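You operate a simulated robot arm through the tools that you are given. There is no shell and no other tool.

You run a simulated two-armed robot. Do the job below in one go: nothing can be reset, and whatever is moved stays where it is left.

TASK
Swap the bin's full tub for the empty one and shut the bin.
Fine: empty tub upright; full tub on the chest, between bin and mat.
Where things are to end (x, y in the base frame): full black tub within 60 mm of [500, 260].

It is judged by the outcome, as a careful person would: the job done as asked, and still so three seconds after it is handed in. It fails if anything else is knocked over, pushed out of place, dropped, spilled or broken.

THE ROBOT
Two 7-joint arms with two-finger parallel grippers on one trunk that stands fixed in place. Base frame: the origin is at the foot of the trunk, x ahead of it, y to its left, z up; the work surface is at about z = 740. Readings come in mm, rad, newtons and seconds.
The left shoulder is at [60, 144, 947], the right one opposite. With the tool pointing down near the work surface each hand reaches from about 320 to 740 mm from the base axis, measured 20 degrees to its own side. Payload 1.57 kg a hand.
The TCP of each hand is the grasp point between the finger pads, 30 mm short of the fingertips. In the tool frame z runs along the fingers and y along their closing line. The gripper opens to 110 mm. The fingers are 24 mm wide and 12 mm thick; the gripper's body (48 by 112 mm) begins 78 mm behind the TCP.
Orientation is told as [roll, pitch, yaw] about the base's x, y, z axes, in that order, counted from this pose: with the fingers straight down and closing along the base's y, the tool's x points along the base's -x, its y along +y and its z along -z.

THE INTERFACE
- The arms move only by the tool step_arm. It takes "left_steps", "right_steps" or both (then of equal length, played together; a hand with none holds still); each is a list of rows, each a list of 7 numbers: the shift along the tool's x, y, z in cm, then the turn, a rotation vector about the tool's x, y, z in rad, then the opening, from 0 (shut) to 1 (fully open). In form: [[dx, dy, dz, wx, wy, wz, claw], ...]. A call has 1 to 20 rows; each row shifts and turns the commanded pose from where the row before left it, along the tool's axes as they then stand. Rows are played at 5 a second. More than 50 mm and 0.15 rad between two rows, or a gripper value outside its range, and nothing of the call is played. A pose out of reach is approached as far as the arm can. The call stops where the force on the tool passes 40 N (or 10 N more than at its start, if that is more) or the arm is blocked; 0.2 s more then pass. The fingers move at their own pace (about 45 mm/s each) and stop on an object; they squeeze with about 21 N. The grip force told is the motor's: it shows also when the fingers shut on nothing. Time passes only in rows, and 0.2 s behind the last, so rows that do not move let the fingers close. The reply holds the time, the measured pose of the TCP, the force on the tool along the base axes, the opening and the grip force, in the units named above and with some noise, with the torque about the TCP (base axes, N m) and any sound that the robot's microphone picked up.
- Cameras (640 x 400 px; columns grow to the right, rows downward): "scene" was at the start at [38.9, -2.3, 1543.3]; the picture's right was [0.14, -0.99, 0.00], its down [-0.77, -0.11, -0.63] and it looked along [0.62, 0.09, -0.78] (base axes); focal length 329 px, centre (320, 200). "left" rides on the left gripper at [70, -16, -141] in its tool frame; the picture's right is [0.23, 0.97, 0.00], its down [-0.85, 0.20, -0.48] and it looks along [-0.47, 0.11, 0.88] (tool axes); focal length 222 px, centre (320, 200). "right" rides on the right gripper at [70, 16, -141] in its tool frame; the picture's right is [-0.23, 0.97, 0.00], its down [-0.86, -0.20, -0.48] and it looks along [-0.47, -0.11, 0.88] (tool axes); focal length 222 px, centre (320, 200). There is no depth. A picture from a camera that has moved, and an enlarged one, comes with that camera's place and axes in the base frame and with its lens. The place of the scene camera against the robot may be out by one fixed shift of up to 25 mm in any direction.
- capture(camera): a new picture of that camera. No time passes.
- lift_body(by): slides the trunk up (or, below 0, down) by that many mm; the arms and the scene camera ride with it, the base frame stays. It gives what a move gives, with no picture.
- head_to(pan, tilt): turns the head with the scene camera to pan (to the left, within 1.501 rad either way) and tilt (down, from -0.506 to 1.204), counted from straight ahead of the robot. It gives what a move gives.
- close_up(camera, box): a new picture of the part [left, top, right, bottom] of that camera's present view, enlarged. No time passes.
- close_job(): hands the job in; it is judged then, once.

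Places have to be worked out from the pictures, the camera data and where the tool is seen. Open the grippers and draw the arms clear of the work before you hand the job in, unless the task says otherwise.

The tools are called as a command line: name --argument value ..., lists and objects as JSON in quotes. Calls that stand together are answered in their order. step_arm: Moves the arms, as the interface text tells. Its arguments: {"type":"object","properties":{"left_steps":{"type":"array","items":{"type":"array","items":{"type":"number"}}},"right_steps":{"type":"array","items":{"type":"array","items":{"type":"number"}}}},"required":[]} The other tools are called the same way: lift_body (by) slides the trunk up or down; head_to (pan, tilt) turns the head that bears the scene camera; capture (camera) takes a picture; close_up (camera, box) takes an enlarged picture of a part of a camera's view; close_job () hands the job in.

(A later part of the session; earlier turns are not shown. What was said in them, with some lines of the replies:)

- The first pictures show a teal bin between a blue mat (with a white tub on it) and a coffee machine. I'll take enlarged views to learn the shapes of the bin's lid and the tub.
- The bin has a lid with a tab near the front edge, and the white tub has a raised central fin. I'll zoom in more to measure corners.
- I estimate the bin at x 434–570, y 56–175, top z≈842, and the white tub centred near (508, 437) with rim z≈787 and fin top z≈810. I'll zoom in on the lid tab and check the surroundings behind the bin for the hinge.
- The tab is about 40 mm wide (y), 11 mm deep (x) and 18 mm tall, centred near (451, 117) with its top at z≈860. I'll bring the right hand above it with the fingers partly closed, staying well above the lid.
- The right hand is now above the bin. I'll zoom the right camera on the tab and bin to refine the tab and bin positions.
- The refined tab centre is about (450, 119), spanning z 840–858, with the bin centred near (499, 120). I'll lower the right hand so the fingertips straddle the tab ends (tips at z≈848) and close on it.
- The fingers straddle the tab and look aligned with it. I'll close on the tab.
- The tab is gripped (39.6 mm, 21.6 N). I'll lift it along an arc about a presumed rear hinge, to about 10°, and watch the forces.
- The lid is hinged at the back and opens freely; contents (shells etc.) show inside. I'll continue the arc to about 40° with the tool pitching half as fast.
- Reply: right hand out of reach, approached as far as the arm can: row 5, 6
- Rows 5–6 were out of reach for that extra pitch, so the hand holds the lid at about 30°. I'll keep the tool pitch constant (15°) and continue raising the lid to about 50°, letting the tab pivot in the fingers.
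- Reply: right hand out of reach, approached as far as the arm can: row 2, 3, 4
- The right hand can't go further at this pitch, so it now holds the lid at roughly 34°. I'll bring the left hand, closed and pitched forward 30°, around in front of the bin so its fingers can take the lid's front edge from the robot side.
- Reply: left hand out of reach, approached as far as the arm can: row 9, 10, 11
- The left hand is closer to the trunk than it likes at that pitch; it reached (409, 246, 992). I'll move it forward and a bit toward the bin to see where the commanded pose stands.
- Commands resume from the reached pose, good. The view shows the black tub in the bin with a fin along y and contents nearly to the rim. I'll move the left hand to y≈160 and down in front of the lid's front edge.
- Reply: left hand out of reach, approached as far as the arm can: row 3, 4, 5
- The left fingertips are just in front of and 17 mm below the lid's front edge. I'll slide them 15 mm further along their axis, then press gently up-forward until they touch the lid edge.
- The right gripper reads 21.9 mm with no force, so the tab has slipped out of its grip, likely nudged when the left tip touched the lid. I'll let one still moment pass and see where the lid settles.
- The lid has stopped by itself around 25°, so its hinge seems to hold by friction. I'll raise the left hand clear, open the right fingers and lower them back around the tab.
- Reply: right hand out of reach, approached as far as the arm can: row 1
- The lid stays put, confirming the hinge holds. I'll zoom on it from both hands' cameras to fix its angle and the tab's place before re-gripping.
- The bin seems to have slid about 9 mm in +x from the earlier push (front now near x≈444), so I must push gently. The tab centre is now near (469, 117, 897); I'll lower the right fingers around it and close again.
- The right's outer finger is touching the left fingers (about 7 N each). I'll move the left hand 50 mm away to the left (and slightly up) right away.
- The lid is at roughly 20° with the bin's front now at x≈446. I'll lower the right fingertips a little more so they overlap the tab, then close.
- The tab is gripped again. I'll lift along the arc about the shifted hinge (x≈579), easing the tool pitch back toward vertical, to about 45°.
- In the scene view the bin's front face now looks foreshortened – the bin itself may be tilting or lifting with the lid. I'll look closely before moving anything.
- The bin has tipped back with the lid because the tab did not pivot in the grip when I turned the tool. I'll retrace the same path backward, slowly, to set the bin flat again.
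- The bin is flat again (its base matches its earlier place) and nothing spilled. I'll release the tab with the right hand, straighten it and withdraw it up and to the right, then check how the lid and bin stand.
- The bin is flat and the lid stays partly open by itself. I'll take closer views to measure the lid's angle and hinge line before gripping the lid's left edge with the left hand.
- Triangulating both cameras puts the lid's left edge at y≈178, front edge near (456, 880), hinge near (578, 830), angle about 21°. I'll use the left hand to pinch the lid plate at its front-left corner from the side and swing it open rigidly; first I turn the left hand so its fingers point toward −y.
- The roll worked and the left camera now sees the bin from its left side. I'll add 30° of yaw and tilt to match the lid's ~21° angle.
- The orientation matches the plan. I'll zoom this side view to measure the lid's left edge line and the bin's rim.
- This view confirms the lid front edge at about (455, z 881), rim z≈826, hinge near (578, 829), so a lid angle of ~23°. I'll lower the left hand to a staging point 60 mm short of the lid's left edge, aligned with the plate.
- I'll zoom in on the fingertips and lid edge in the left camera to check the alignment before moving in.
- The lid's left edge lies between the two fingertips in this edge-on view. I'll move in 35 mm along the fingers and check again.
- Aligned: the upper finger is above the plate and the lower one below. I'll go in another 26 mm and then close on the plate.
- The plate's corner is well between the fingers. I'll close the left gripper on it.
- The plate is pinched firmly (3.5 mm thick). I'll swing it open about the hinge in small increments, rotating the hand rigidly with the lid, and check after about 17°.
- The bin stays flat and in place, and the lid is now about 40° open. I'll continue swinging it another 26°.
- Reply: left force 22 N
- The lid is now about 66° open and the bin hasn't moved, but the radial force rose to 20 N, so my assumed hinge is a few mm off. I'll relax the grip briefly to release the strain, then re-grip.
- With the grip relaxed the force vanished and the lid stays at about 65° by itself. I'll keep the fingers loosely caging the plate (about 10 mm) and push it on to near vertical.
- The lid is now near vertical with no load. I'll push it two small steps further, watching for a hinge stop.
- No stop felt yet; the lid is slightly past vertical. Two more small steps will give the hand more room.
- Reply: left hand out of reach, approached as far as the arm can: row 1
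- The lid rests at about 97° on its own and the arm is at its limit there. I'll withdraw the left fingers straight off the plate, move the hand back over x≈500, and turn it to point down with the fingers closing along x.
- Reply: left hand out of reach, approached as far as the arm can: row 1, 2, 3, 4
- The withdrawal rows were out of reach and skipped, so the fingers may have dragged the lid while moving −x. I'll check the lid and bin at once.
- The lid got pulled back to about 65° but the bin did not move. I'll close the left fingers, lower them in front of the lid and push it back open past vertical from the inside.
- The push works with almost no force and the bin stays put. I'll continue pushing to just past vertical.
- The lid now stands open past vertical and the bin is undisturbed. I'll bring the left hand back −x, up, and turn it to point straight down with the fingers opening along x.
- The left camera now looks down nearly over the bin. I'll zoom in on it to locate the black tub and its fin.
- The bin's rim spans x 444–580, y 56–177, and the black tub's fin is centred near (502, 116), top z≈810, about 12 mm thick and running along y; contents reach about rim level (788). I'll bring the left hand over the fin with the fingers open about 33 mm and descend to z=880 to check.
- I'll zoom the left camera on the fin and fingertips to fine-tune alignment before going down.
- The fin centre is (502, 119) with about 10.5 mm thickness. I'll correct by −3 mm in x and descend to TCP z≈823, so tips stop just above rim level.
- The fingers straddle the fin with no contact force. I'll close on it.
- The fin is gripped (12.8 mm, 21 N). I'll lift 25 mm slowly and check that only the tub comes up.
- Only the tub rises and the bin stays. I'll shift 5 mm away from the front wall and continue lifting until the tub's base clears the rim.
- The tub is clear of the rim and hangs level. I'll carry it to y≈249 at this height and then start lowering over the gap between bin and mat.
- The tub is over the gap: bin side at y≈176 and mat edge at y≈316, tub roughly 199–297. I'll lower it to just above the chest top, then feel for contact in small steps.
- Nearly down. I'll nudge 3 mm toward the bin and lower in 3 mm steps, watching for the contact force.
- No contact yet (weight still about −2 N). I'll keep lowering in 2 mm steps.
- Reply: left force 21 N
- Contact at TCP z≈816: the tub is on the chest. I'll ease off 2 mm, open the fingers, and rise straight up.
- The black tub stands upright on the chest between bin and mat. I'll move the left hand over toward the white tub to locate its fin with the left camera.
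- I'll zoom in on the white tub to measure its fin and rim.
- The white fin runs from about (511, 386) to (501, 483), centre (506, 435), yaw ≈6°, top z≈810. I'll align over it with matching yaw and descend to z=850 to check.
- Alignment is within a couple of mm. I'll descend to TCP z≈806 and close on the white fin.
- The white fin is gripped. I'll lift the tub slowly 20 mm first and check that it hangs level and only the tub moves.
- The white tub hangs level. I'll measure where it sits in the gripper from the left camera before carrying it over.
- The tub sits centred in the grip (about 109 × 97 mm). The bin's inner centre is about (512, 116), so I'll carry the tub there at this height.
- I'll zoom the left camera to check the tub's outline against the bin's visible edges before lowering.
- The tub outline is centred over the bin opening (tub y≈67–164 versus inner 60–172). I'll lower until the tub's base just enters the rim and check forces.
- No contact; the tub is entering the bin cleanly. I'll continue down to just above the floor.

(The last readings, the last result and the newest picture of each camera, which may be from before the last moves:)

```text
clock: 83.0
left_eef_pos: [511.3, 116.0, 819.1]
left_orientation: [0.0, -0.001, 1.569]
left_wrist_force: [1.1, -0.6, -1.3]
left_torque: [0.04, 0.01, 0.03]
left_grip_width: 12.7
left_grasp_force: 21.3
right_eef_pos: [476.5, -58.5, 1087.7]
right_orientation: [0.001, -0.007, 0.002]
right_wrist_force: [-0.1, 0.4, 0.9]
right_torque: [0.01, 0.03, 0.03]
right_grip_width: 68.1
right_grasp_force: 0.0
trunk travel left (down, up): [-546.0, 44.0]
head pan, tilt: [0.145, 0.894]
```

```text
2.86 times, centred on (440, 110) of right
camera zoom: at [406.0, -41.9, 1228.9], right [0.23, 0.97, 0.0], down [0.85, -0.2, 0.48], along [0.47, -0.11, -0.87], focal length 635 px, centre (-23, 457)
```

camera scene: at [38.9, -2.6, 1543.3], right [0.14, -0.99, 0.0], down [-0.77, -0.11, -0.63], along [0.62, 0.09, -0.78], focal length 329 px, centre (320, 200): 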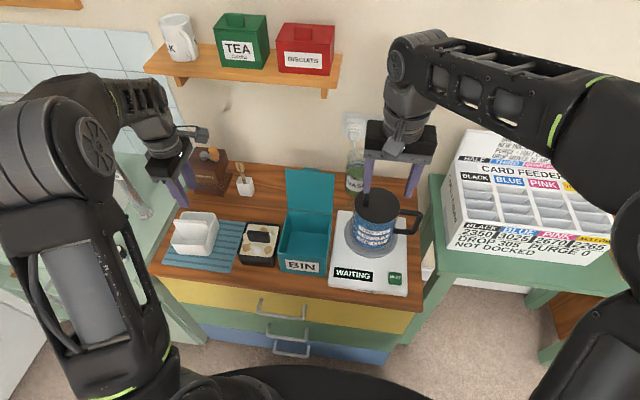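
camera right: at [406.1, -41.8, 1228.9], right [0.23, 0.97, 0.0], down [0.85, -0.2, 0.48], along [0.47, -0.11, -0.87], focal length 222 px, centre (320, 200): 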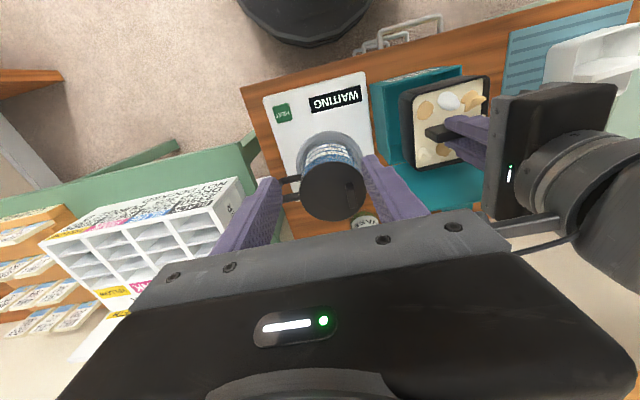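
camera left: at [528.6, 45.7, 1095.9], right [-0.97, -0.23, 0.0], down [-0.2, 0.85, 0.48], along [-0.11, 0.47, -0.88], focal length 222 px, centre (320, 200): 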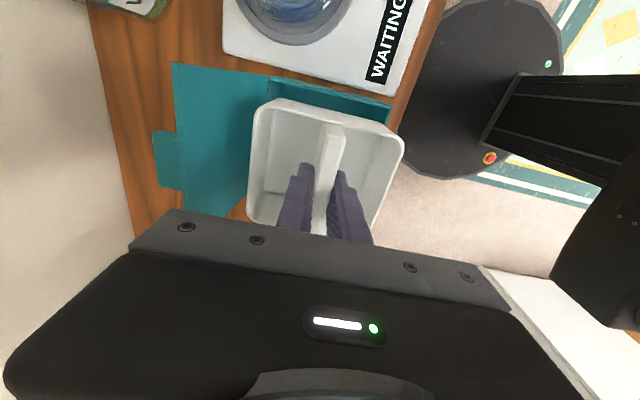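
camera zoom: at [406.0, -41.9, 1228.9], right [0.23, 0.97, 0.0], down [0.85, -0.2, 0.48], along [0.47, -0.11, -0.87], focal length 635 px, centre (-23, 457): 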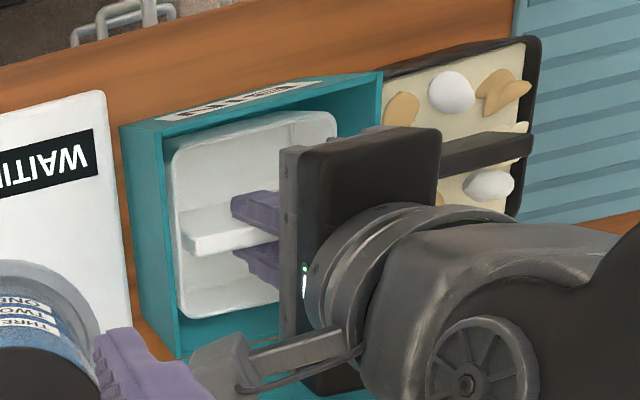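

The tub is well inside with no side contact. I'll lower in 2–3 mm steps until it touches the bin floor.

step_arm --left_steps '[[0, 0, 0.3, 0, 0, 0, 0], [0, 0, 0.3, 0, 0, 0, 0], [0, 0, 0.2, 0, 0, 0, 0]]'

step_arm --left_steps '[[0, 0, 0.2, 0, 0, 0, 0], [0, 0, 0, 0, 0, 0, 0]]'

step_arm --left_steps '[[0, 0, 0.2, 0, 0, 0, 0], [0, 0, 0, 0, 0, 0, 0]]'

```text
clock: 83.8
left_eef_pos: [511.3, 115.5, 811.8]
left_orientation: [0.0, 0.0, 1.566]
left_wrist_force: [-0.1, 0.7, -1.2]
left_torque: [0.04, -0.01, 0.01]
left_grip_width: 12.5
left_grasp_force: 20.5
right_eef_pos: [477.2, -57.6, 1087.4]
right_orientation: [-0.002, -0.007, 0.0]
right_wrist_force: [-0.4, 0.3, 0.2]
right_torque: [0.0, -0.02, 0.03]
right_grip_width: 68.1
right_grasp_force: 0.1
trunk travel left (down, up): [-546.0, 44.0]
head pan, tilt: [0.145, 0.894]
```

```text
clock: 84.4
left_eef_pos: [511.7, 114.2, 809.8]
left_orientation: [0.0, -0.003, 1.569]
left_wrist_force: [1.0, 0.1, -0.4]
left_torque: [-0.01, 0.01, 0.0]
left_grip_width: 12.6
left_grasp_force: 21.2
right_eef_pos: [476.5, -58.3, 1086.5]
right_orientation: [0.0, -0.005, -0.001]
right_wrist_force: [-0.6, -1.1, 1.1]
right_torque: [0.03, -0.04, 0.01]
right_grip_width: 68.2
right_grasp_force: 0.1
trunk travel left (down, up): [-546.0, 44.0]
head pan, tilt: [0.145, 0.894]
```

```text
clock: 85.0
left_eef_pos: [510.9, 115.7, 806.4]
left_orientation: [0.0, -0.001, 1.57]
left_wrist_force: [-0.4, -0.6, -0.3]
left_torque: [0.01, 0.0, -0.02]
left_grip_width: 12.6
left_grasp_force: 20.6
right_eef_pos: [477.3, -59.1, 1086.4]
right_orientation: [-0.001, -0.006, 0.001]
right_wrist_force: [0.4, -0.2, -0.6]
right_torque: [0.0, -0.04, 0.02]
right_grip_width: 68.2
right_grasp_force: 0.1
trunk travel left (down, up): [-546.0, 44.0]
head pan, tilt: [0.145, 0.894]
```

step_arm --left_steps '[[0, 0, 0.15, 0, 0, 0, 0], [0, 0, 0, 0, 0, 0, 0]]'

step_arm --left_steps '[[0, 0, 0.15, 0, 0, 0, 0], [0, 0, 0, 0, 0, 0, 0]]'

```text
clock: 85.6
left_eef_pos: [511.3, 114.8, 804.5]
left_orientation: [0.001, -0.002, 1.57]
left_wrist_force: [0.5, -0.4, -1.8]
left_torque: [0.01, 0.02, 0.02]
left_grip_width: 12.9
left_grasp_force: 21.2
right_eef_pos: [477.0, -58.1, 1087.1]
right_orientation: [-0.001, -0.008, 0.003]
right_wrist_force: [0.6, 0.5, 0.0]
right_torque: [0.01, -0.01, -0.01]
right_grip_width: 68.3
right_grasp_force: 0.0
trunk travel left (down, up): [-546.0, 44.0]
head pan, tilt: [0.145, 0.894]
```

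```text
clock: 86.2
left_eef_pos: [512.1, 116.0, 805.0]
left_orientation: [-0.002, -0.003, 1.568]
left_wrist_force: [0.1, 1.6, 9.0]
left_torque: [0.12, 0.15, 0.02]
left_grip_width: 12.8
left_grasp_force: 20.8
right_eef_pos: [477.0, -58.1, 1087.9]
right_orientation: [-0.002, -0.007, -0.001]
right_wrist_force: [-0.1, 0.1, 0.4]
right_torque: [-0.01, 0.05, 0.0]
right_grip_width: 68.2
right_grasp_force: 0.0
trunk travel left (down, up): [-546.0, 44.0]
head pan, tilt: [0.145, 0.894]
```

The tub has reached the bin floor (9 N upward). I'll ease off, open the fingers and rise straight up out of the bin.

step_arm --left_steps '[[0, 0, -0.15, 0, 0, 0, 0], [0, 0, 0, 0, 0, 0, 0.15], [0, 0, 0, 0, 0, 0, 0.25], [0, 0, 0, 0, 0, 0, 0.3], [0, 0, -1.0, 0, 0, 0, 0.3], [0, 0, -2.0, 0, 0, 0, 0.3], [0, 0, -2.5, 0, 0, 0, 0.3], [0, 0, -2.5, 0, 0, 0, 0.3], [0, 0, -2.5, 0, 0, 0, 0.3], [0, 0, -2.5, 0, 0, 0, 0.3], [0, 0, -2.5, 0, 0, 0, 0.3], [0, 0, 0, 0, 0, 0, 0.3]]'

capture --camera "left"

close_up --camera "scene" --box '[200, 130, 380, 290]'

close_up --camera "right" --box '[360, 40, 520, 180]'

```text
clock: 88.8
left_eef_pos: [511.3, 116.1, 960.2]
left_orientation: [-0.001, -0.001, 1.57]
left_wrist_force: [0.6, -0.1, 0.2]
left_torque: [0.0, -0.01, 0.01]
left_grip_width: 32.9
left_grasp_force: 0.2
right_eef_pos: [476.7, -58.6, 1086.8]
right_orientation: [0.001, -0.006, 0.0]
right_wrist_force: [0.1, 0.3, 0.5]
right_torque: [0.01, 0.02, -0.04]
right_grip_width: 68.4
right_grasp_force: 0.1
trunk travel left (down, up): [-546.0, 44.0]
head pan, tilt: [0.145, 0.894]
```

```text
taken
camera left: at [528.1, 46.7, 1101.8], right [-0.97, -0.23, 0.0], down [-0.2, 0.85, 0.48], along [-0.11, 0.47, -0.88], focal length 222 px, centre (320, 200)
```

left: 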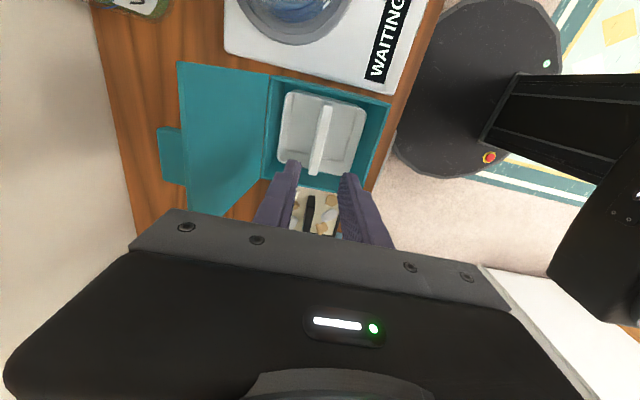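

```text
2.50 times, centred on (290, 210) of scene
camera zoom: at [39.2, -2.4, 1543.3], right [0.14, -0.99, 0.0], down [-0.77, -0.11, -0.63], along [0.62, 0.09, -0.78], focal length 823 px, centre (395, 175)
```

zoom: 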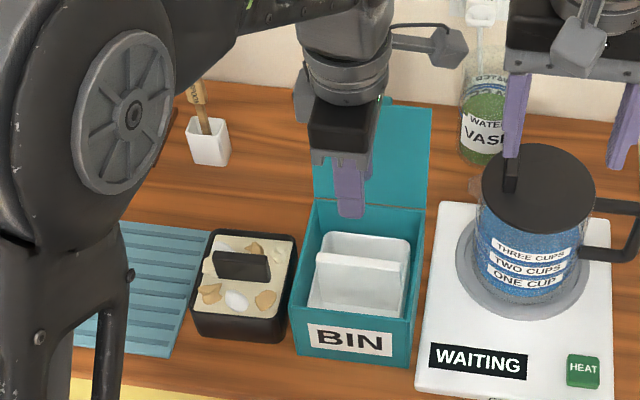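

```text
2.86 times, centred on (440, 110) of right
camera zoom: at [406.1, -41.9, 1228.9], right [0.23, 0.97, 0.0], down [0.85, -0.2, 0.48], along [0.47, -0.11, -0.87], focal length 635 px, centre (-23, 457)
```

zoom: 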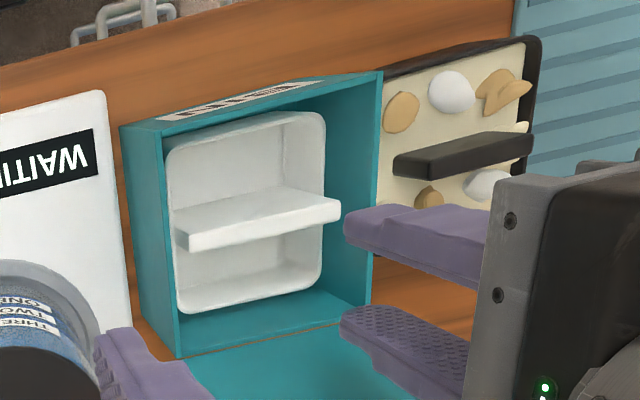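

The white tub stands upright in the bin and the black tub is undisturbed. To shut the lid I'll close the left fingers, raise them over the lid and bring them down behind it at y≈152 (beside the tab).

step_arm --left_steps '[[0, 0, -2.3, 0, 0, 0, 0.1], [0, 0, -2.5, 0, 0, 0, 0], [0, 0, -2.5, 0, 0, 0, 0], [-0.6, -2.3, 0, 0, 0, 0, 0], [-0.6, -2.3, 0, 0, 0, 0, 0], [-0.6, -2.4, 0, 0, 0, 0, 0], [-0.6, -2.4, 0, 0, 0, 0, 0], [-0.6, -2.4, 0, 0, 0, 0, 0], [-0.6, 0, 0, 0, 0, 0, 0], [0, 0, 0, 0, 0, 0, 0]]'

capture --camera "left"

capture --camera "scene"

close_up --camera "right" --box '[340, 40, 560, 230]'

```text
clock: 91.0
left_eef_pos: [628.9, 151.0, 1033.9]
left_orientation: [-0.001, -0.002, 1.569]
left_wrist_force: [-0.3, 0.2, 0.6]
left_torque: [0.0, -0.01, 0.0]
left_grip_width: 0.0
left_grasp_force: 21.4
right_eef_pos: [477.2, -58.8, 1087.1]
right_orientation: [0.0, -0.007, 0.001]
right_wrist_force: [-1.2, -0.4, 0.5]
right_torque: [0.03, 0.06, 0.03]
right_grip_width: 68.0
right_grasp_force: 0.0
trunk travel left (down, up): [-546.0, 44.0]
head pan, tilt: [0.145, 0.894]
```

```text
taken
camera left: at [645.4, 81.1, 1175.6], right [-0.97, -0.23, 0.0], down [-0.2, 0.85, 0.48], along [-0.11, 0.47, -0.88], focal length 222 px, centre (320, 200)
```

left: 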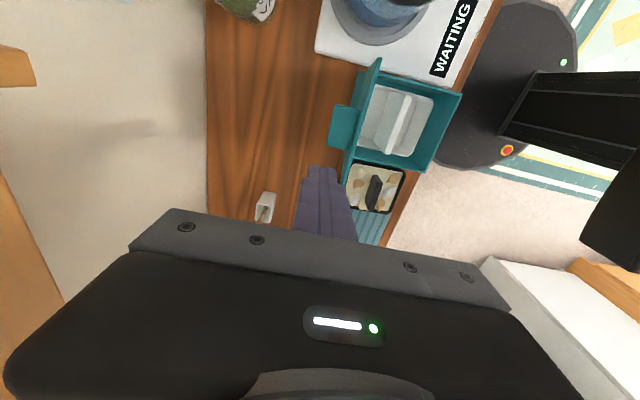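

```text
taken
camera scene: at [39.4, -2.4, 1543.3], right [0.14, -0.99, 0.0], down [-0.77, -0.11, -0.63], along [0.62, 0.09, -0.78], focal length 329 px, centre (320, 200)
```

scene: 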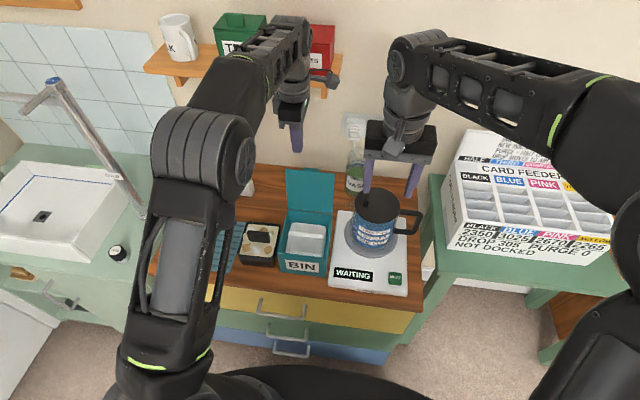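

```text
2.11 times, centred on (450, 135) of right
camera zoom: at [406.3, -42.0, 1228.8], right [0.23, 0.97, 0.0], down [0.85, -0.2, 0.48], along [0.47, -0.11, -0.87], focal length 468 px, centre (46, 337)
```

zoom: 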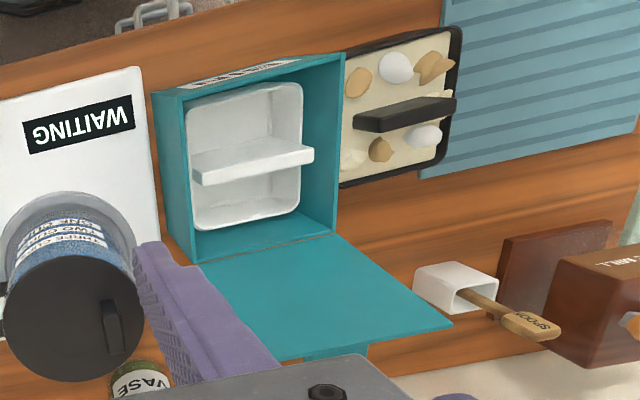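

The left hand is behind the lid with clearance to the shelf. I'll lower the closed fingers behind the lid so tips are at z≈927.

step_arm --left_steps '[[0, 0, 2.0, 0, 0, 0, 0], [0, 0, 2.0, 0, 0, 0, 0], [0, 0, 2.0, 0, 0, 0, 0], [0, 0, 1.7, 0, 0, 0, 0], [0, 0, 0, 0, 0, 0, 0]]'

capture --camera "left"

close_up --camera "scene" --box '[220, 110, 370, 280]'

close_up --camera "right" --box '[340, 40, 560, 230]'

```text
clock: 92.2
left_eef_pos: [629.1, 152.0, 956.9]
left_orientation: [-0.001, -0.003, 1.569]
left_wrist_force: [0.2, 0.3, -0.5]
left_torque: [-0.01, -0.02, -0.02]
left_grip_width: 0.0
left_grasp_force: 21.1
right_eef_pos: [476.5, -58.9, 1088.0]
right_orientation: [0.0, -0.007, 0.0]
right_wrist_force: [0.5, -0.2, 0.1]
right_torque: [-0.02, 0.0, -0.01]
right_grip_width: 68.3
right_grasp_force: 0.0
trunk travel left (down, up): [-546.0, 44.0]
head pan, tilt: [0.145, 0.894]
```

```text
taken
camera left: at [645.4, 82.5, 1099.0], right [-0.97, -0.23, 0.0], down [-0.2, 0.85, 0.48], along [-0.11, 0.47, -0.88], focal length 222 px, centre (320, 200)
```

left: 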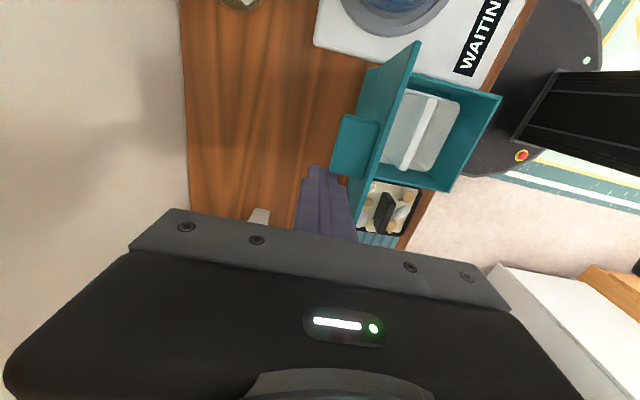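

```text
2.35 times, centred on (295, 195) of scene
camera zoom: at [39.0, -2.4, 1543.3], right [0.14, -0.99, 0.0], down [-0.77, -0.11, -0.63], along [0.62, 0.09, -0.78], focal length 774 px, centre (379, 212)
```

zoom: 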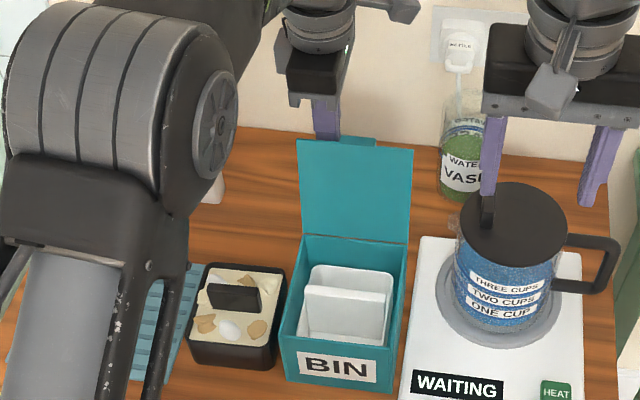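

```text
2.11 times, centred on (450, 135) of right
camera zoom: at [406.0, -41.9, 1228.9], right [0.23, 0.97, 0.0], down [0.85, -0.2, 0.48], along [0.47, -0.11, -0.87], focal length 468 px, centre (46, 337)
```

zoom: 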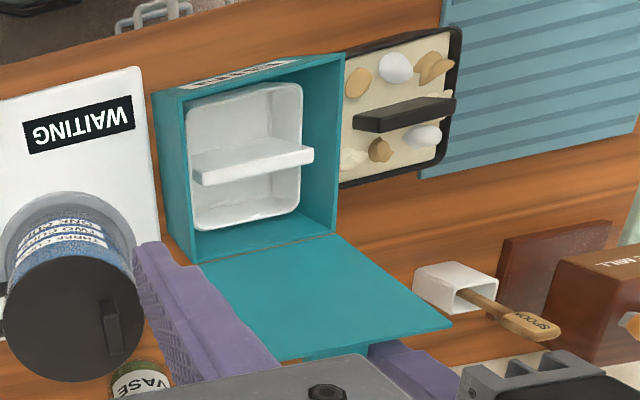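

The fingers are behind the lid beside the tab. I'll sweep the lid forward along its arc to about 60° and check the bin isn't dragged.

step_arm --left_steps '[[0, 1.3, -1.1, 0, 0, 0, 0], [0, 1.0, -0.1, 0, 0, 0, 0], [0, 1.0, -0.1, 0, 0, 0, 0], [0, 0.96, 0.05, 0, 0, 0, 0], [0, 0.96, 0.05, 0, 0, 0, 0], [0, 0.93, 0.21, 0, 0, 0, 0], [0, 0.93, 0.21, 0, 0, 0, 0], [0, 0.89, 0.375, 0, 0, 0, 0], [0, 0.89, 0.375, 0, 0, 0, 0], [0, 0, 0, 0, 0, 0, 0]]'

close_up --camera "scene" --box '[220, 110, 370, 280]'

close_up --camera "right" --box '[340, 40, 560, 230]'

capture --camera "left"

```text
clock: 94.4
left_eef_pos: [540.1, 150.8, 957.5]
left_orientation: [0.0, -0.001, 1.569]
left_wrist_force: [0.2, 0.4, 0.7]
left_torque: [0.01, 0.0, 0.02]
left_grip_width: 0.0
left_grasp_force: 20.9
right_eef_pos: [477.3, -57.9, 1087.7]
right_orientation: [-0.001, -0.006, -0.001]
right_wrist_force: [-0.2, 0.2, 0.5]
right_torque: [-0.01, 0.01, -0.01]
right_grip_width: 68.5
right_grasp_force: 0.0
trunk travel left (down, up): [-546.0, 44.0]
head pan, tilt: [0.145, 0.894]
```

```text
2.35 times, centred on (295, 195) of scene
camera zoom: at [39.1, -2.3, 1543.3], right [0.14, -0.99, 0.0], down [-0.77, -0.11, -0.63], along [0.62, 0.09, -0.78], focal length 774 px, centre (379, 212)
```

zoom: 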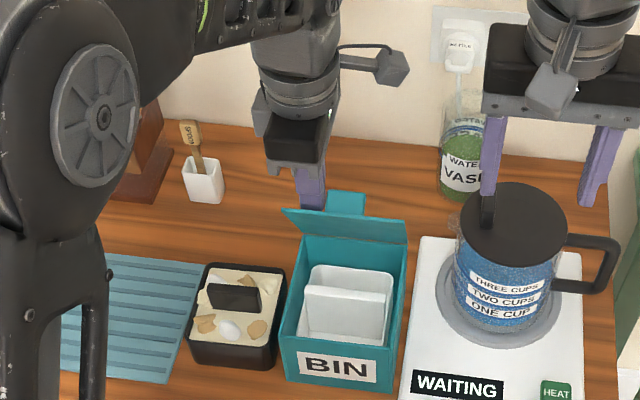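

```text
2.11 times, centred on (450, 135) of right
camera zoom: at [406.1, -41.9, 1228.9], right [0.23, 0.97, 0.0], down [0.85, -0.2, 0.48], along [0.47, -0.11, -0.87], focal length 468 px, centre (46, 337)
```

zoom: 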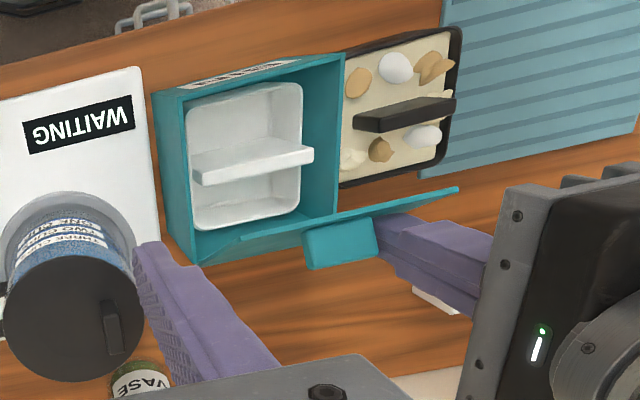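

```text
taken
camera left: at [557.2, 82.2, 1099.3], right [-0.97, -0.23, 0.0], down [-0.2, 0.85, 0.48], along [-0.11, 0.47, -0.88], focal length 222 px, centre (320, 200)
```

left: 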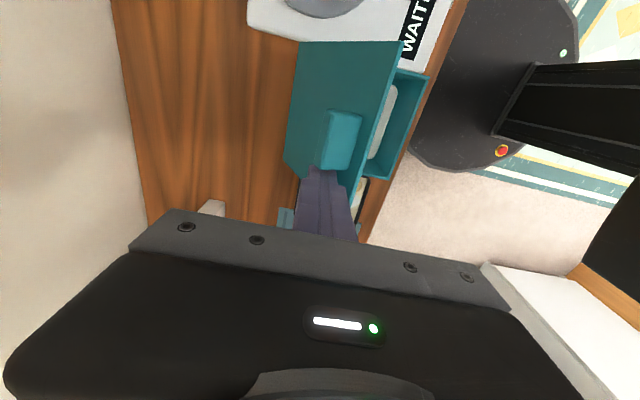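

The lid follows the fingers with negligible force and the bin hasn't moved. I'll continue the arc down to about 20°.

step_arm --left_steps '[[0, 0.8, 0.52, 0, 0, 0, 0], [0, 0.8, 0.52, 0, 0, 0, 0], [0, 0.7, 0.655, 0, 0, 0, 0], [0, 0.7, 0.655, 0, 0, 0, 0], [0, 0.58, 0.765, 0, 0, 0, 0], [0, 0.58, 0.765, 0, 0, 0, 0], [0, 0.435, 0.855, 0, 0, 0, 0], [0, 0.435, 0.855, 0, 0, 0, 0], [0, 0, 0, 0, 0, 0, 0]]'

close_up --camera "scene" --box '[220, 130, 370, 290]'

close_up --camera "right" --box '[340, 40, 560, 230]'

```text
clock: 96.4
left_eef_pos: [491.1, 149.7, 900.3]
left_orientation: [0.0, -0.002, 1.57]
left_wrist_force: [1.1, -0.1, -0.5]
left_torque: [0.0, 0.02, -0.03]
left_grip_width: 0.0
left_grasp_force: 21.4
right_eef_pos: [475.5, -58.9, 1087.7]
right_orientation: [-0.001, -0.007, 0.001]
right_wrist_force: [-0.2, -1.7, 0.2]
right_torque: [-0.03, -0.03, 0.05]
right_grip_width: 68.2
right_grasp_force: 0.0
trunk travel left (down, up): [-546.0, 44.0]
head pan, tilt: [0.145, 0.894]
```

```text
2.50 times, centred on (295, 210) of scene
camera zoom: at [39.0, -2.3, 1543.3], right [0.14, -0.99, 0.0], down [-0.77, -0.11, -0.63], along [0.62, 0.09, -0.78], focal length 823 px, centre (382, 175)
```

zoom: 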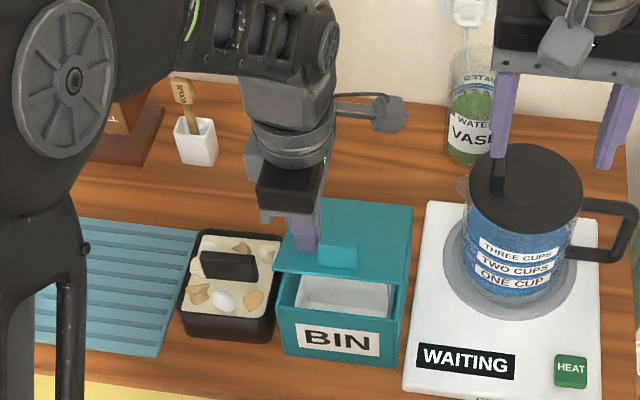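

```text
2.11 times, centred on (450, 135) of right
camera zoom: at [406.0, -41.9, 1228.9], right [0.23, 0.97, 0.0], down [0.85, -0.2, 0.48], along [0.47, -0.11, -0.87], focal length 468 px, centre (46, 337)
```

zoom: 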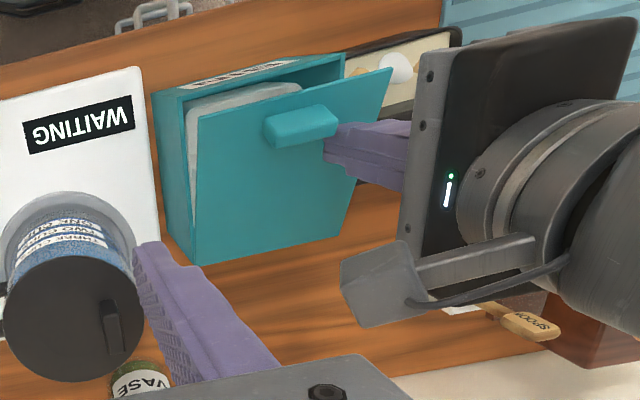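

About 20° left. I'll press it down slowly the rest of the way, watching for the contact force when it shuts.

step_arm --left_steps '[[0, 0.28, 0.92, 0, 0, 0, 0], [0, 0.28, 0.92, 0, 0, 0, 0], [0, 0.1, 0.5, 0, 0, 0, 0], [0, 0.1, 0.4, 0, 0, 0, 0], [0, 0, 0.3, 0, 0, 0, 0], [0, 0, 0, 0, 0, 0, 0]]'

close_up --camera "scene" --box '[220, 130, 370, 290]'

close_up --camera "right" --box '[360, 40, 520, 180]'

```text
clock: 97.8
left_eef_pos: [483.5, 151.9, 870.8]
left_orientation: [0.001, -0.001, 1.57]
left_wrist_force: [-1.0, 1.2, -0.3]
left_torque: [-0.03, -0.02, -0.01]
left_grip_width: 0.0
left_grasp_force: 21.0
right_eef_pos: [477.2, -58.0, 1087.5]
right_orientation: [0.001, -0.007, 0.002]
right_wrist_force: [-0.8, -0.2, 0.7]
right_torque: [-0.02, -0.01, 0.0]
right_grip_width: 68.5
right_grasp_force: 0.0
trunk travel left (down, up): [-546.0, 44.0]
head pan, tilt: [0.145, 0.894]
```

```text
2.50 times, centred on (295, 210) of scene
camera zoom: at [38.9, -2.3, 1543.3], right [0.14, -0.99, 0.0], down [-0.77, -0.11, -0.63], along [0.62, 0.09, -0.78], focal length 823 px, centre (382, 175)
```

zoom: 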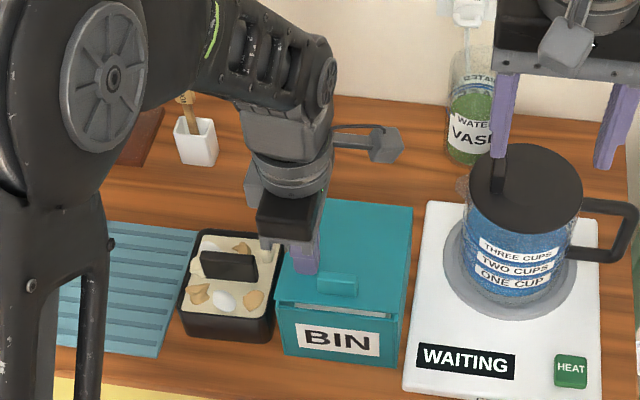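

```text
2.86 times, centred on (440, 110) of right
camera zoom: at [405.9, -41.9, 1228.9], right [0.23, 0.97, 0.0], down [0.85, -0.2, 0.48], along [0.47, -0.11, -0.87], focal length 635 px, centre (-23, 457)
```

zoom: 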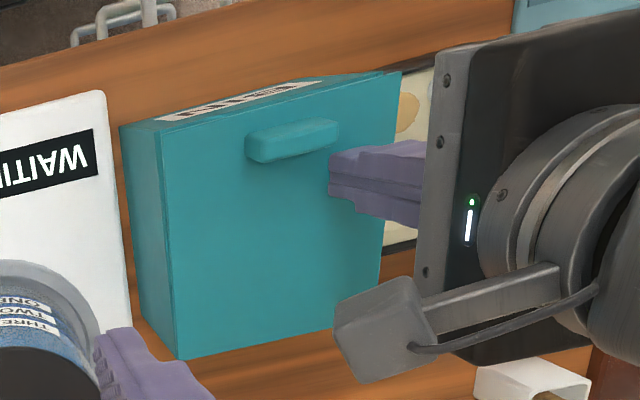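

Just a small gap remains. I'll press down in 2–3 mm steps until it seats.

step_arm --left_steps '[[0, 0, 0.3, 0, 0, 0, 0], [0, 0, 0.2, 0, 0, 0, 0], [0, 0, 0, 0, 0, 0, 0]]'

step_arm --left_steps '[[0, 0, 0.2, 0, 0, 0, 0], [0, 0, 0, 0, 0, 0, 0]]'

close_up --camera "scene" --box '[260, 200, 350, 290]'

```text
clock: 98.6
left_eef_pos: [482.5, 151.2, 865.4]
left_orientation: [0.0, -0.001, 1.569]
left_wrist_force: [-0.3, -0.4, 0.3]
left_torque: [0.02, -0.01, 0.01]
left_grip_width: 0.0
left_grasp_force: 21.2
right_eef_pos: [476.2, -58.9, 1086.9]
right_orientation: [0.001, -0.007, 0.002]
right_wrist_force: [-0.2, -1.0, 0.4]
right_torque: [-0.02, 0.0, 0.0]
right_grip_width: 68.0
right_grasp_force: 0.0
trunk travel left (down, up): [-546.0, 44.0]
head pan, tilt: [0.145, 0.894]
```

```text
clock: 99.2
left_eef_pos: [483.0, 152.3, 863.2]
left_orientation: [0.0, -0.001, 1.569]
left_wrist_force: [0.4, 0.1, 0.1]
left_torque: [-0.02, 0.01, 0.01]
left_grip_width: 0.0
left_grasp_force: 20.8
right_eef_pos: [477.7, -57.8, 1087.3]
right_orientation: [0.0, -0.007, -0.001]
right_wrist_force: [-0.6, -0.3, -0.1]
right_torque: [-0.02, 0.0, 0.0]
right_grip_width: 68.4
right_grasp_force: 0.0
trunk travel left (down, up): [-546.0, 44.0]
head pan, tilt: [0.145, 0.894]
```

```text
4.44 times, centred on (305, 245) of scene
camera zoom: at [39.0, -2.3, 1543.3], right [0.14, -0.99, 0.0], down [-0.77, -0.11, -0.63], along [0.62, 0.09, -0.78], focal length 1463 px, centre (387, 0)
```

zoom: 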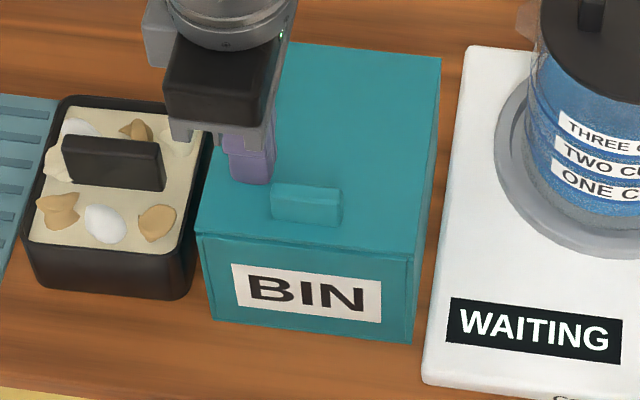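

It looks almost shut; I'll press a little more until I feel firm contact.

step_arm --left_steps '[[0, 0, 0.15, 0, 0, 0, 0], [0, 0, 0, 0, 0, 0, 0]]'

step_arm --left_steps '[[0, 0, 0.15, 0, 0, 0, 0], [0, 0, 0, 0, 0, 0, 0]]'

step_arm --left_steps '[[0, 0, 0.12, 0, 0, 0, 0], [0, 0, 0, 0, 0, 0, 0]]'

```text
clock: 99.8
left_eef_pos: [482.5, 151.2, 860.1]
left_orientation: [0.0, -0.002, 1.569]
left_wrist_force: [0.0, -0.1, 0.0]
left_torque: [0.0, 0.0, 0.01]
left_grip_width: 0.0
left_grasp_force: 21.0
right_eef_pos: [477.1, -59.3, 1087.1]
right_orientation: [0.0, -0.006, 0.0]
right_wrist_force: [-0.4, -0.1, 0.5]
right_torque: [-0.02, 0.03, 0.02]
right_grip_width: 68.3
right_grasp_force: 0.0
trunk travel left (down, up): [-546.0, 44.0]
head pan, tilt: [0.145, 0.894]
```

```text
clock: 100.4
left_eef_pos: [482.8, 151.2, 860.3]
left_orientation: [0.0, -0.003, 1.57]
left_wrist_force: [-0.1, 0.1, 0.0]
left_torque: [0.05, -0.02, -0.01]
left_grip_width: 0.0
left_grasp_force: 21.2
right_eef_pos: [477.3, -58.5, 1087.8]
right_orientation: [0.0, -0.006, 0.001]
right_wrist_force: [-0.6, 0.6, 0.6]
right_torque: [0.0, -0.01, 0.0]
right_grip_width: 68.1
right_grasp_force: 0.2
trunk travel left (down, up): [-546.0, 44.0]
head pan, tilt: [0.145, 0.894]
```

```text
clock: 101.0
left_eef_pos: [485.0, 150.5, 860.1]
left_orientation: [-0.001, -0.002, 1.568]
left_wrist_force: [-0.1, 0.8, 9.0]
left_torque: [-0.11, 0.05, 0.0]
left_grip_width: 0.0
left_grasp_force: 21.1
right_eef_pos: [477.4, -58.0, 1087.3]
right_orientation: [0.0, -0.007, -0.001]
right_wrist_force: [-0.4, 0.2, 0.7]
right_torque: [-0.04, 0.0, 0.01]
right_grip_width: 68.1
right_grasp_force: 0.0
trunk travel left (down, up): [-546.0, 44.0]
head pan, tilt: [0.145, 0.894]
```

Firm contact (9 N): the lid is seated. I'll raise the left hand and look at the closed lid and the bin's position.

step_arm --left_steps '[[0, 0, -0.5, 0, 0, 0, 0], [0, 0, -2.0, 0, 0, 0, 0], [0, 0, -2.5, 0, 0, 0, 0], [0, 0, -2.5, 0, 0, 0, 0], [0, 0, -2.5, 0, 0, 0, 0], [0, 0, -2.5, 0, 0, 0, 0], [-2.5, 0, -2.0, 0, 0, 0, 0], [-2.5, 0, 0, 0, 0, 0, 0], [-2.5, 0, 0, 0, 0, 0, 0], [-2.5, 0, 0, 0, 0, 0, 0], [0, 0, 0, 0, 0, 0, 0]]'

close_up --camera "scene" --box '[190, 195, 350, 290]'

close_up --camera "right" --box '[360, 30, 520, 170]'

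close_up --camera "scene" --box '[260, 195, 350, 290]'

capture --camera "left"

```text
clock: 103.4
left_eef_pos: [482.6, 250.9, 1003.2]
left_orientation: [-0.001, -0.002, 1.569]
left_wrist_force: [-0.3, 0.1, 0.6]
left_torque: [0.0, 0.0, 0.03]
left_grip_width: 0.2
left_grasp_force: 20.7
right_eef_pos: [477.2, -58.6, 1087.5]
right_orientation: [0.0, -0.007, 0.001]
right_wrist_force: [-0.3, 0.0, 0.8]
right_torque: [0.02, 0.02, 0.0]
right_grip_width: 68.1
right_grasp_force: 0.2
trunk travel left (down, up): [-546.0, 44.0]
head pan, tilt: [0.145, 0.894]
```

```text
4.00 times, centred on (270, 242) of scene
camera zoom: at [38.9, -2.6, 1543.3], right [0.14, -0.99, 0.0], down [-0.77, -0.11, -0.63], along [0.62, 0.09, -0.78], focal length 1317 px, centre (520, 30)
```

zoom: 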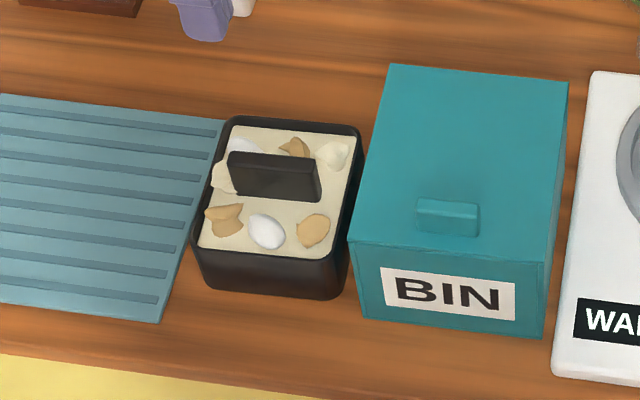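

```text
2.86 times, centred on (440, 100) of right
camera zoom: at [405.9, -42.1, 1228.9], right [0.23, 0.97, 0.0], down [0.85, -0.2, 0.48], along [0.47, -0.11, -0.87], focal length 635 px, centre (-23, 486)
```

zoom: 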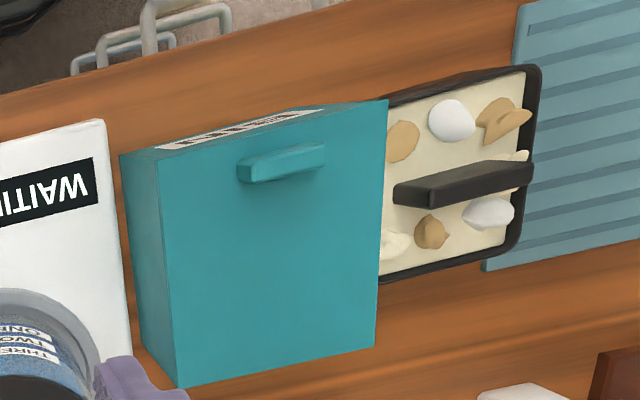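

```text
4.21 times, centred on (305, 242) of scene
camera zoom: at [38.9, -2.6, 1543.3], right [0.14, -0.99, 0.0], down [-0.77, -0.11, -0.63], along [0.62, 0.09, -0.78], focal length 1386 px, centre (383, 21)
```

zoom: 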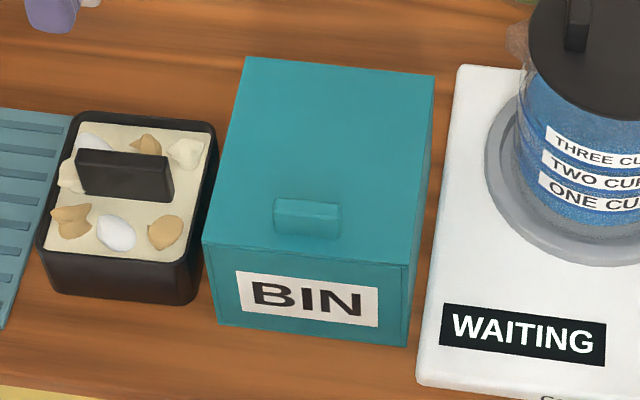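

```text
taken
camera left: at [499.6, 181.5, 1145.7], right [-0.97, -0.23, 0.0], down [-0.2, 0.85, 0.48], along [-0.11, 0.47, -0.88], focal length 222 px, centre (320, 200)
```

left: 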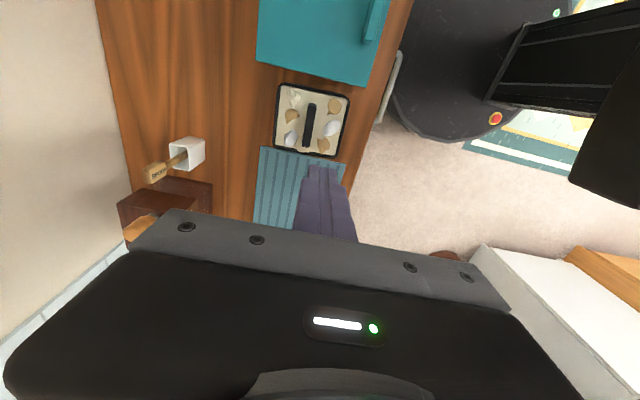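

Compared with the very first picture, the lid sits exactly as before and the bin is within about 7 mm of its original place; the black tub stands clear of both bin and mat at about (503, 245). I'll open both grippers and draw both arms up and clear.

step_arm --left_steps '[[0, 0, -2.0, 0, 0, 0, 0.3], [-1.5, 1.0, -2.0, 0, 0, 0, 0.6], [-1.5, 1.0, -2.0, 0, 0, 0, 0.9], [-1.5, 1.0, -2.0, 0, 0, 0, 1.0], [-1.5, 1.0, -2.0, 0, 0, 0, 1.0], [-1.5, 1.0, -1.0, 0, 0, 0, 1.0], [0, 0, 0, 0, 0, 0, 1.0], [0, 0, 0, 0, 0, 0, 1.0]]' --right_steps '[[0, -0.5, -1.0, 0, 0, 0, 0.7], [0.3, -0.5, -1.0, 0, 0, 0, 0.8], [0.3, -0.5, -1.0, 0, 0, 0, 0.9], [0.3, -0.5, 0, 0, 0, 0, 1.0], [0.3, -0.5, 0, 0, 0, 0, 1.0], [0, 0, 0, 0, 0, 0, 1.0], [0, 0, 0, 0, 0, 0, 1.0], [0, 0, 0, 0, 0, 0, 1.0]]'

capture --camera "scene"

close_up --camera "scene" --box '[150, 140, 420, 300]'

capture --camera "left"

capture --camera "right"

```text
clock: 105.2
left_eef_pos: [433.6, 325.6, 1112.2]
left_orientation: [-0.001, -0.002, 1.569]
left_wrist_force: [0.0, 0.1, -0.5]
left_torque: [0.02, 0.01, 0.02]
left_grip_width: 110.0
left_grasp_force: 0.0
right_eef_pos: [463.3, -83.5, 1119.8]
right_orientation: [0.0, -0.007, 0.0]
right_wrist_force: [-0.1, -0.8, -0.9]
right_torque: [0.0, 0.0, 0.0]
right_grip_width: 109.9
right_grasp_force: 0.1
trunk travel left (down, up): [-546.0, 44.0]
head pan, tilt: [0.145, 0.894]
```

```text
taken
camera scene: at [38.8, -2.1, 1543.3], right [0.14, -0.99, 0.0], down [-0.77, -0.11, -0.63], along [0.62, 0.09, -0.78], focal length 329 px, centre (320, 200)
```

scene: 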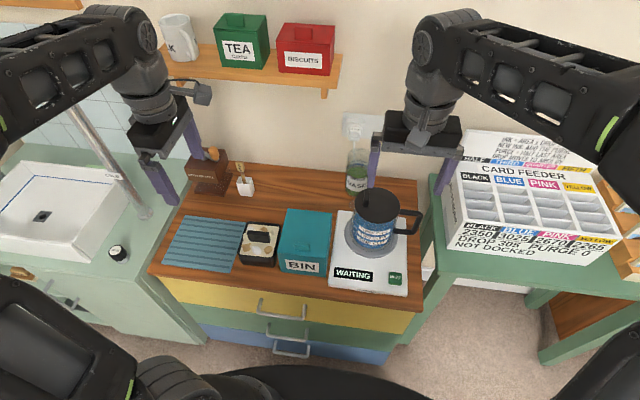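

```text
2.37 times, centred on (285, 220) of scene
camera zoom: at [38.8, -2.1, 1543.3], right [0.14, -0.99, 0.0], down [-0.77, -0.11, -0.63], along [0.62, 0.09, -0.78], focal length 780 px, centre (403, 153)
```

zoom: 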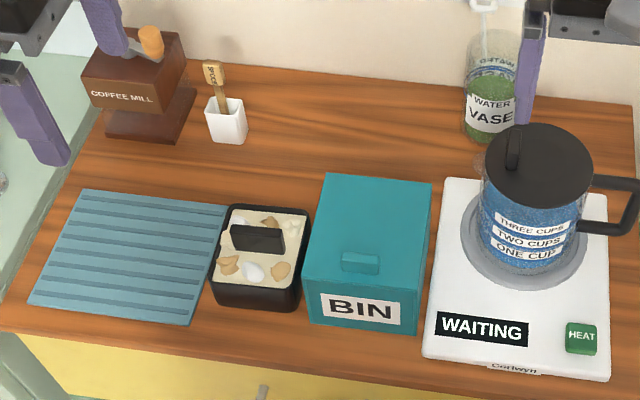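

```text
taken
camera left: at [449.8, 256.5, 1255.5], right [-0.97, -0.23, 0.0], down [-0.2, 0.85, 0.48], along [-0.11, 0.47, -0.88], focal length 222 px, centre (320, 200)
```

left: 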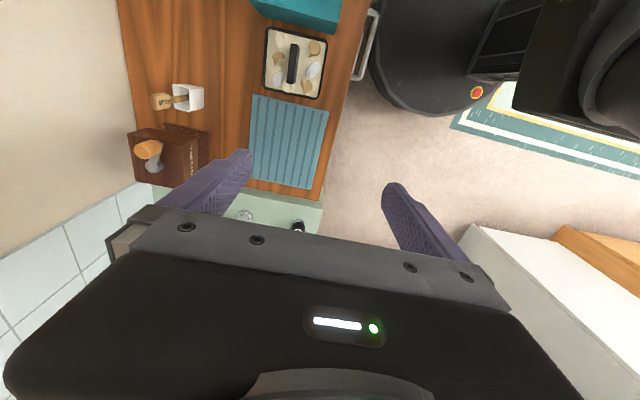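

```text
taken
camera right: at [392.7, -67.6, 1260.1], right [0.23, 0.97, 0.0], down [0.85, -0.2, 0.48], along [0.47, -0.11, -0.87], focal length 222 px, centre (320, 200)
```

right: 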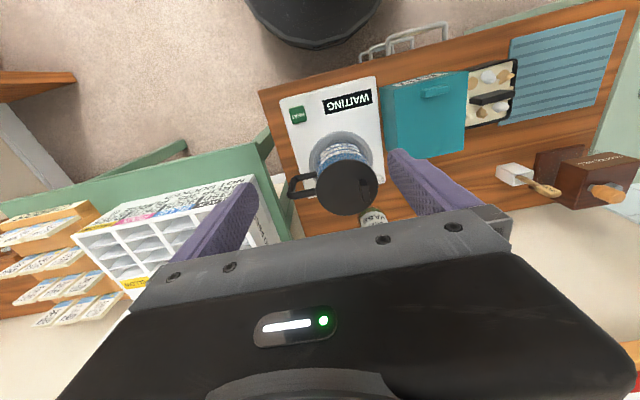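

The bin is shut with the empty tub upright inside. The full black tub stands at about (500, 244) between bin and mat, everything else is in place, and both arms are open and clear. I'm handing the job in.

close_job

```text
The job is handed in.
```

The tubs are swapped and the bin is shut. The job is handed in, but I haven't been told how it was judged.

- **Empty white tub:** it is upright on the bin floor.
- **Full black tub:** it stands upright on the chest between bin and mat, at about (500, 244). That is about 16 mm from the target [500, 260], and its contents are still in it.
- **Lid:** it is fully closed and looks the same as in the first picture.
- **Bin position:** the bin ended about 7 mm from where it started, because it slid a little while I was opening the lid. I left it there rather than risk pushing it again.
- **Tipped bin:** during one lid attempt the bin tipped back with the full tub inside. I lowered it again straight away and saw nothing spill.
- **Everything else:** nothing else looks moved or knocked over in the last pictures. Both grippers are open and the arms are clear.
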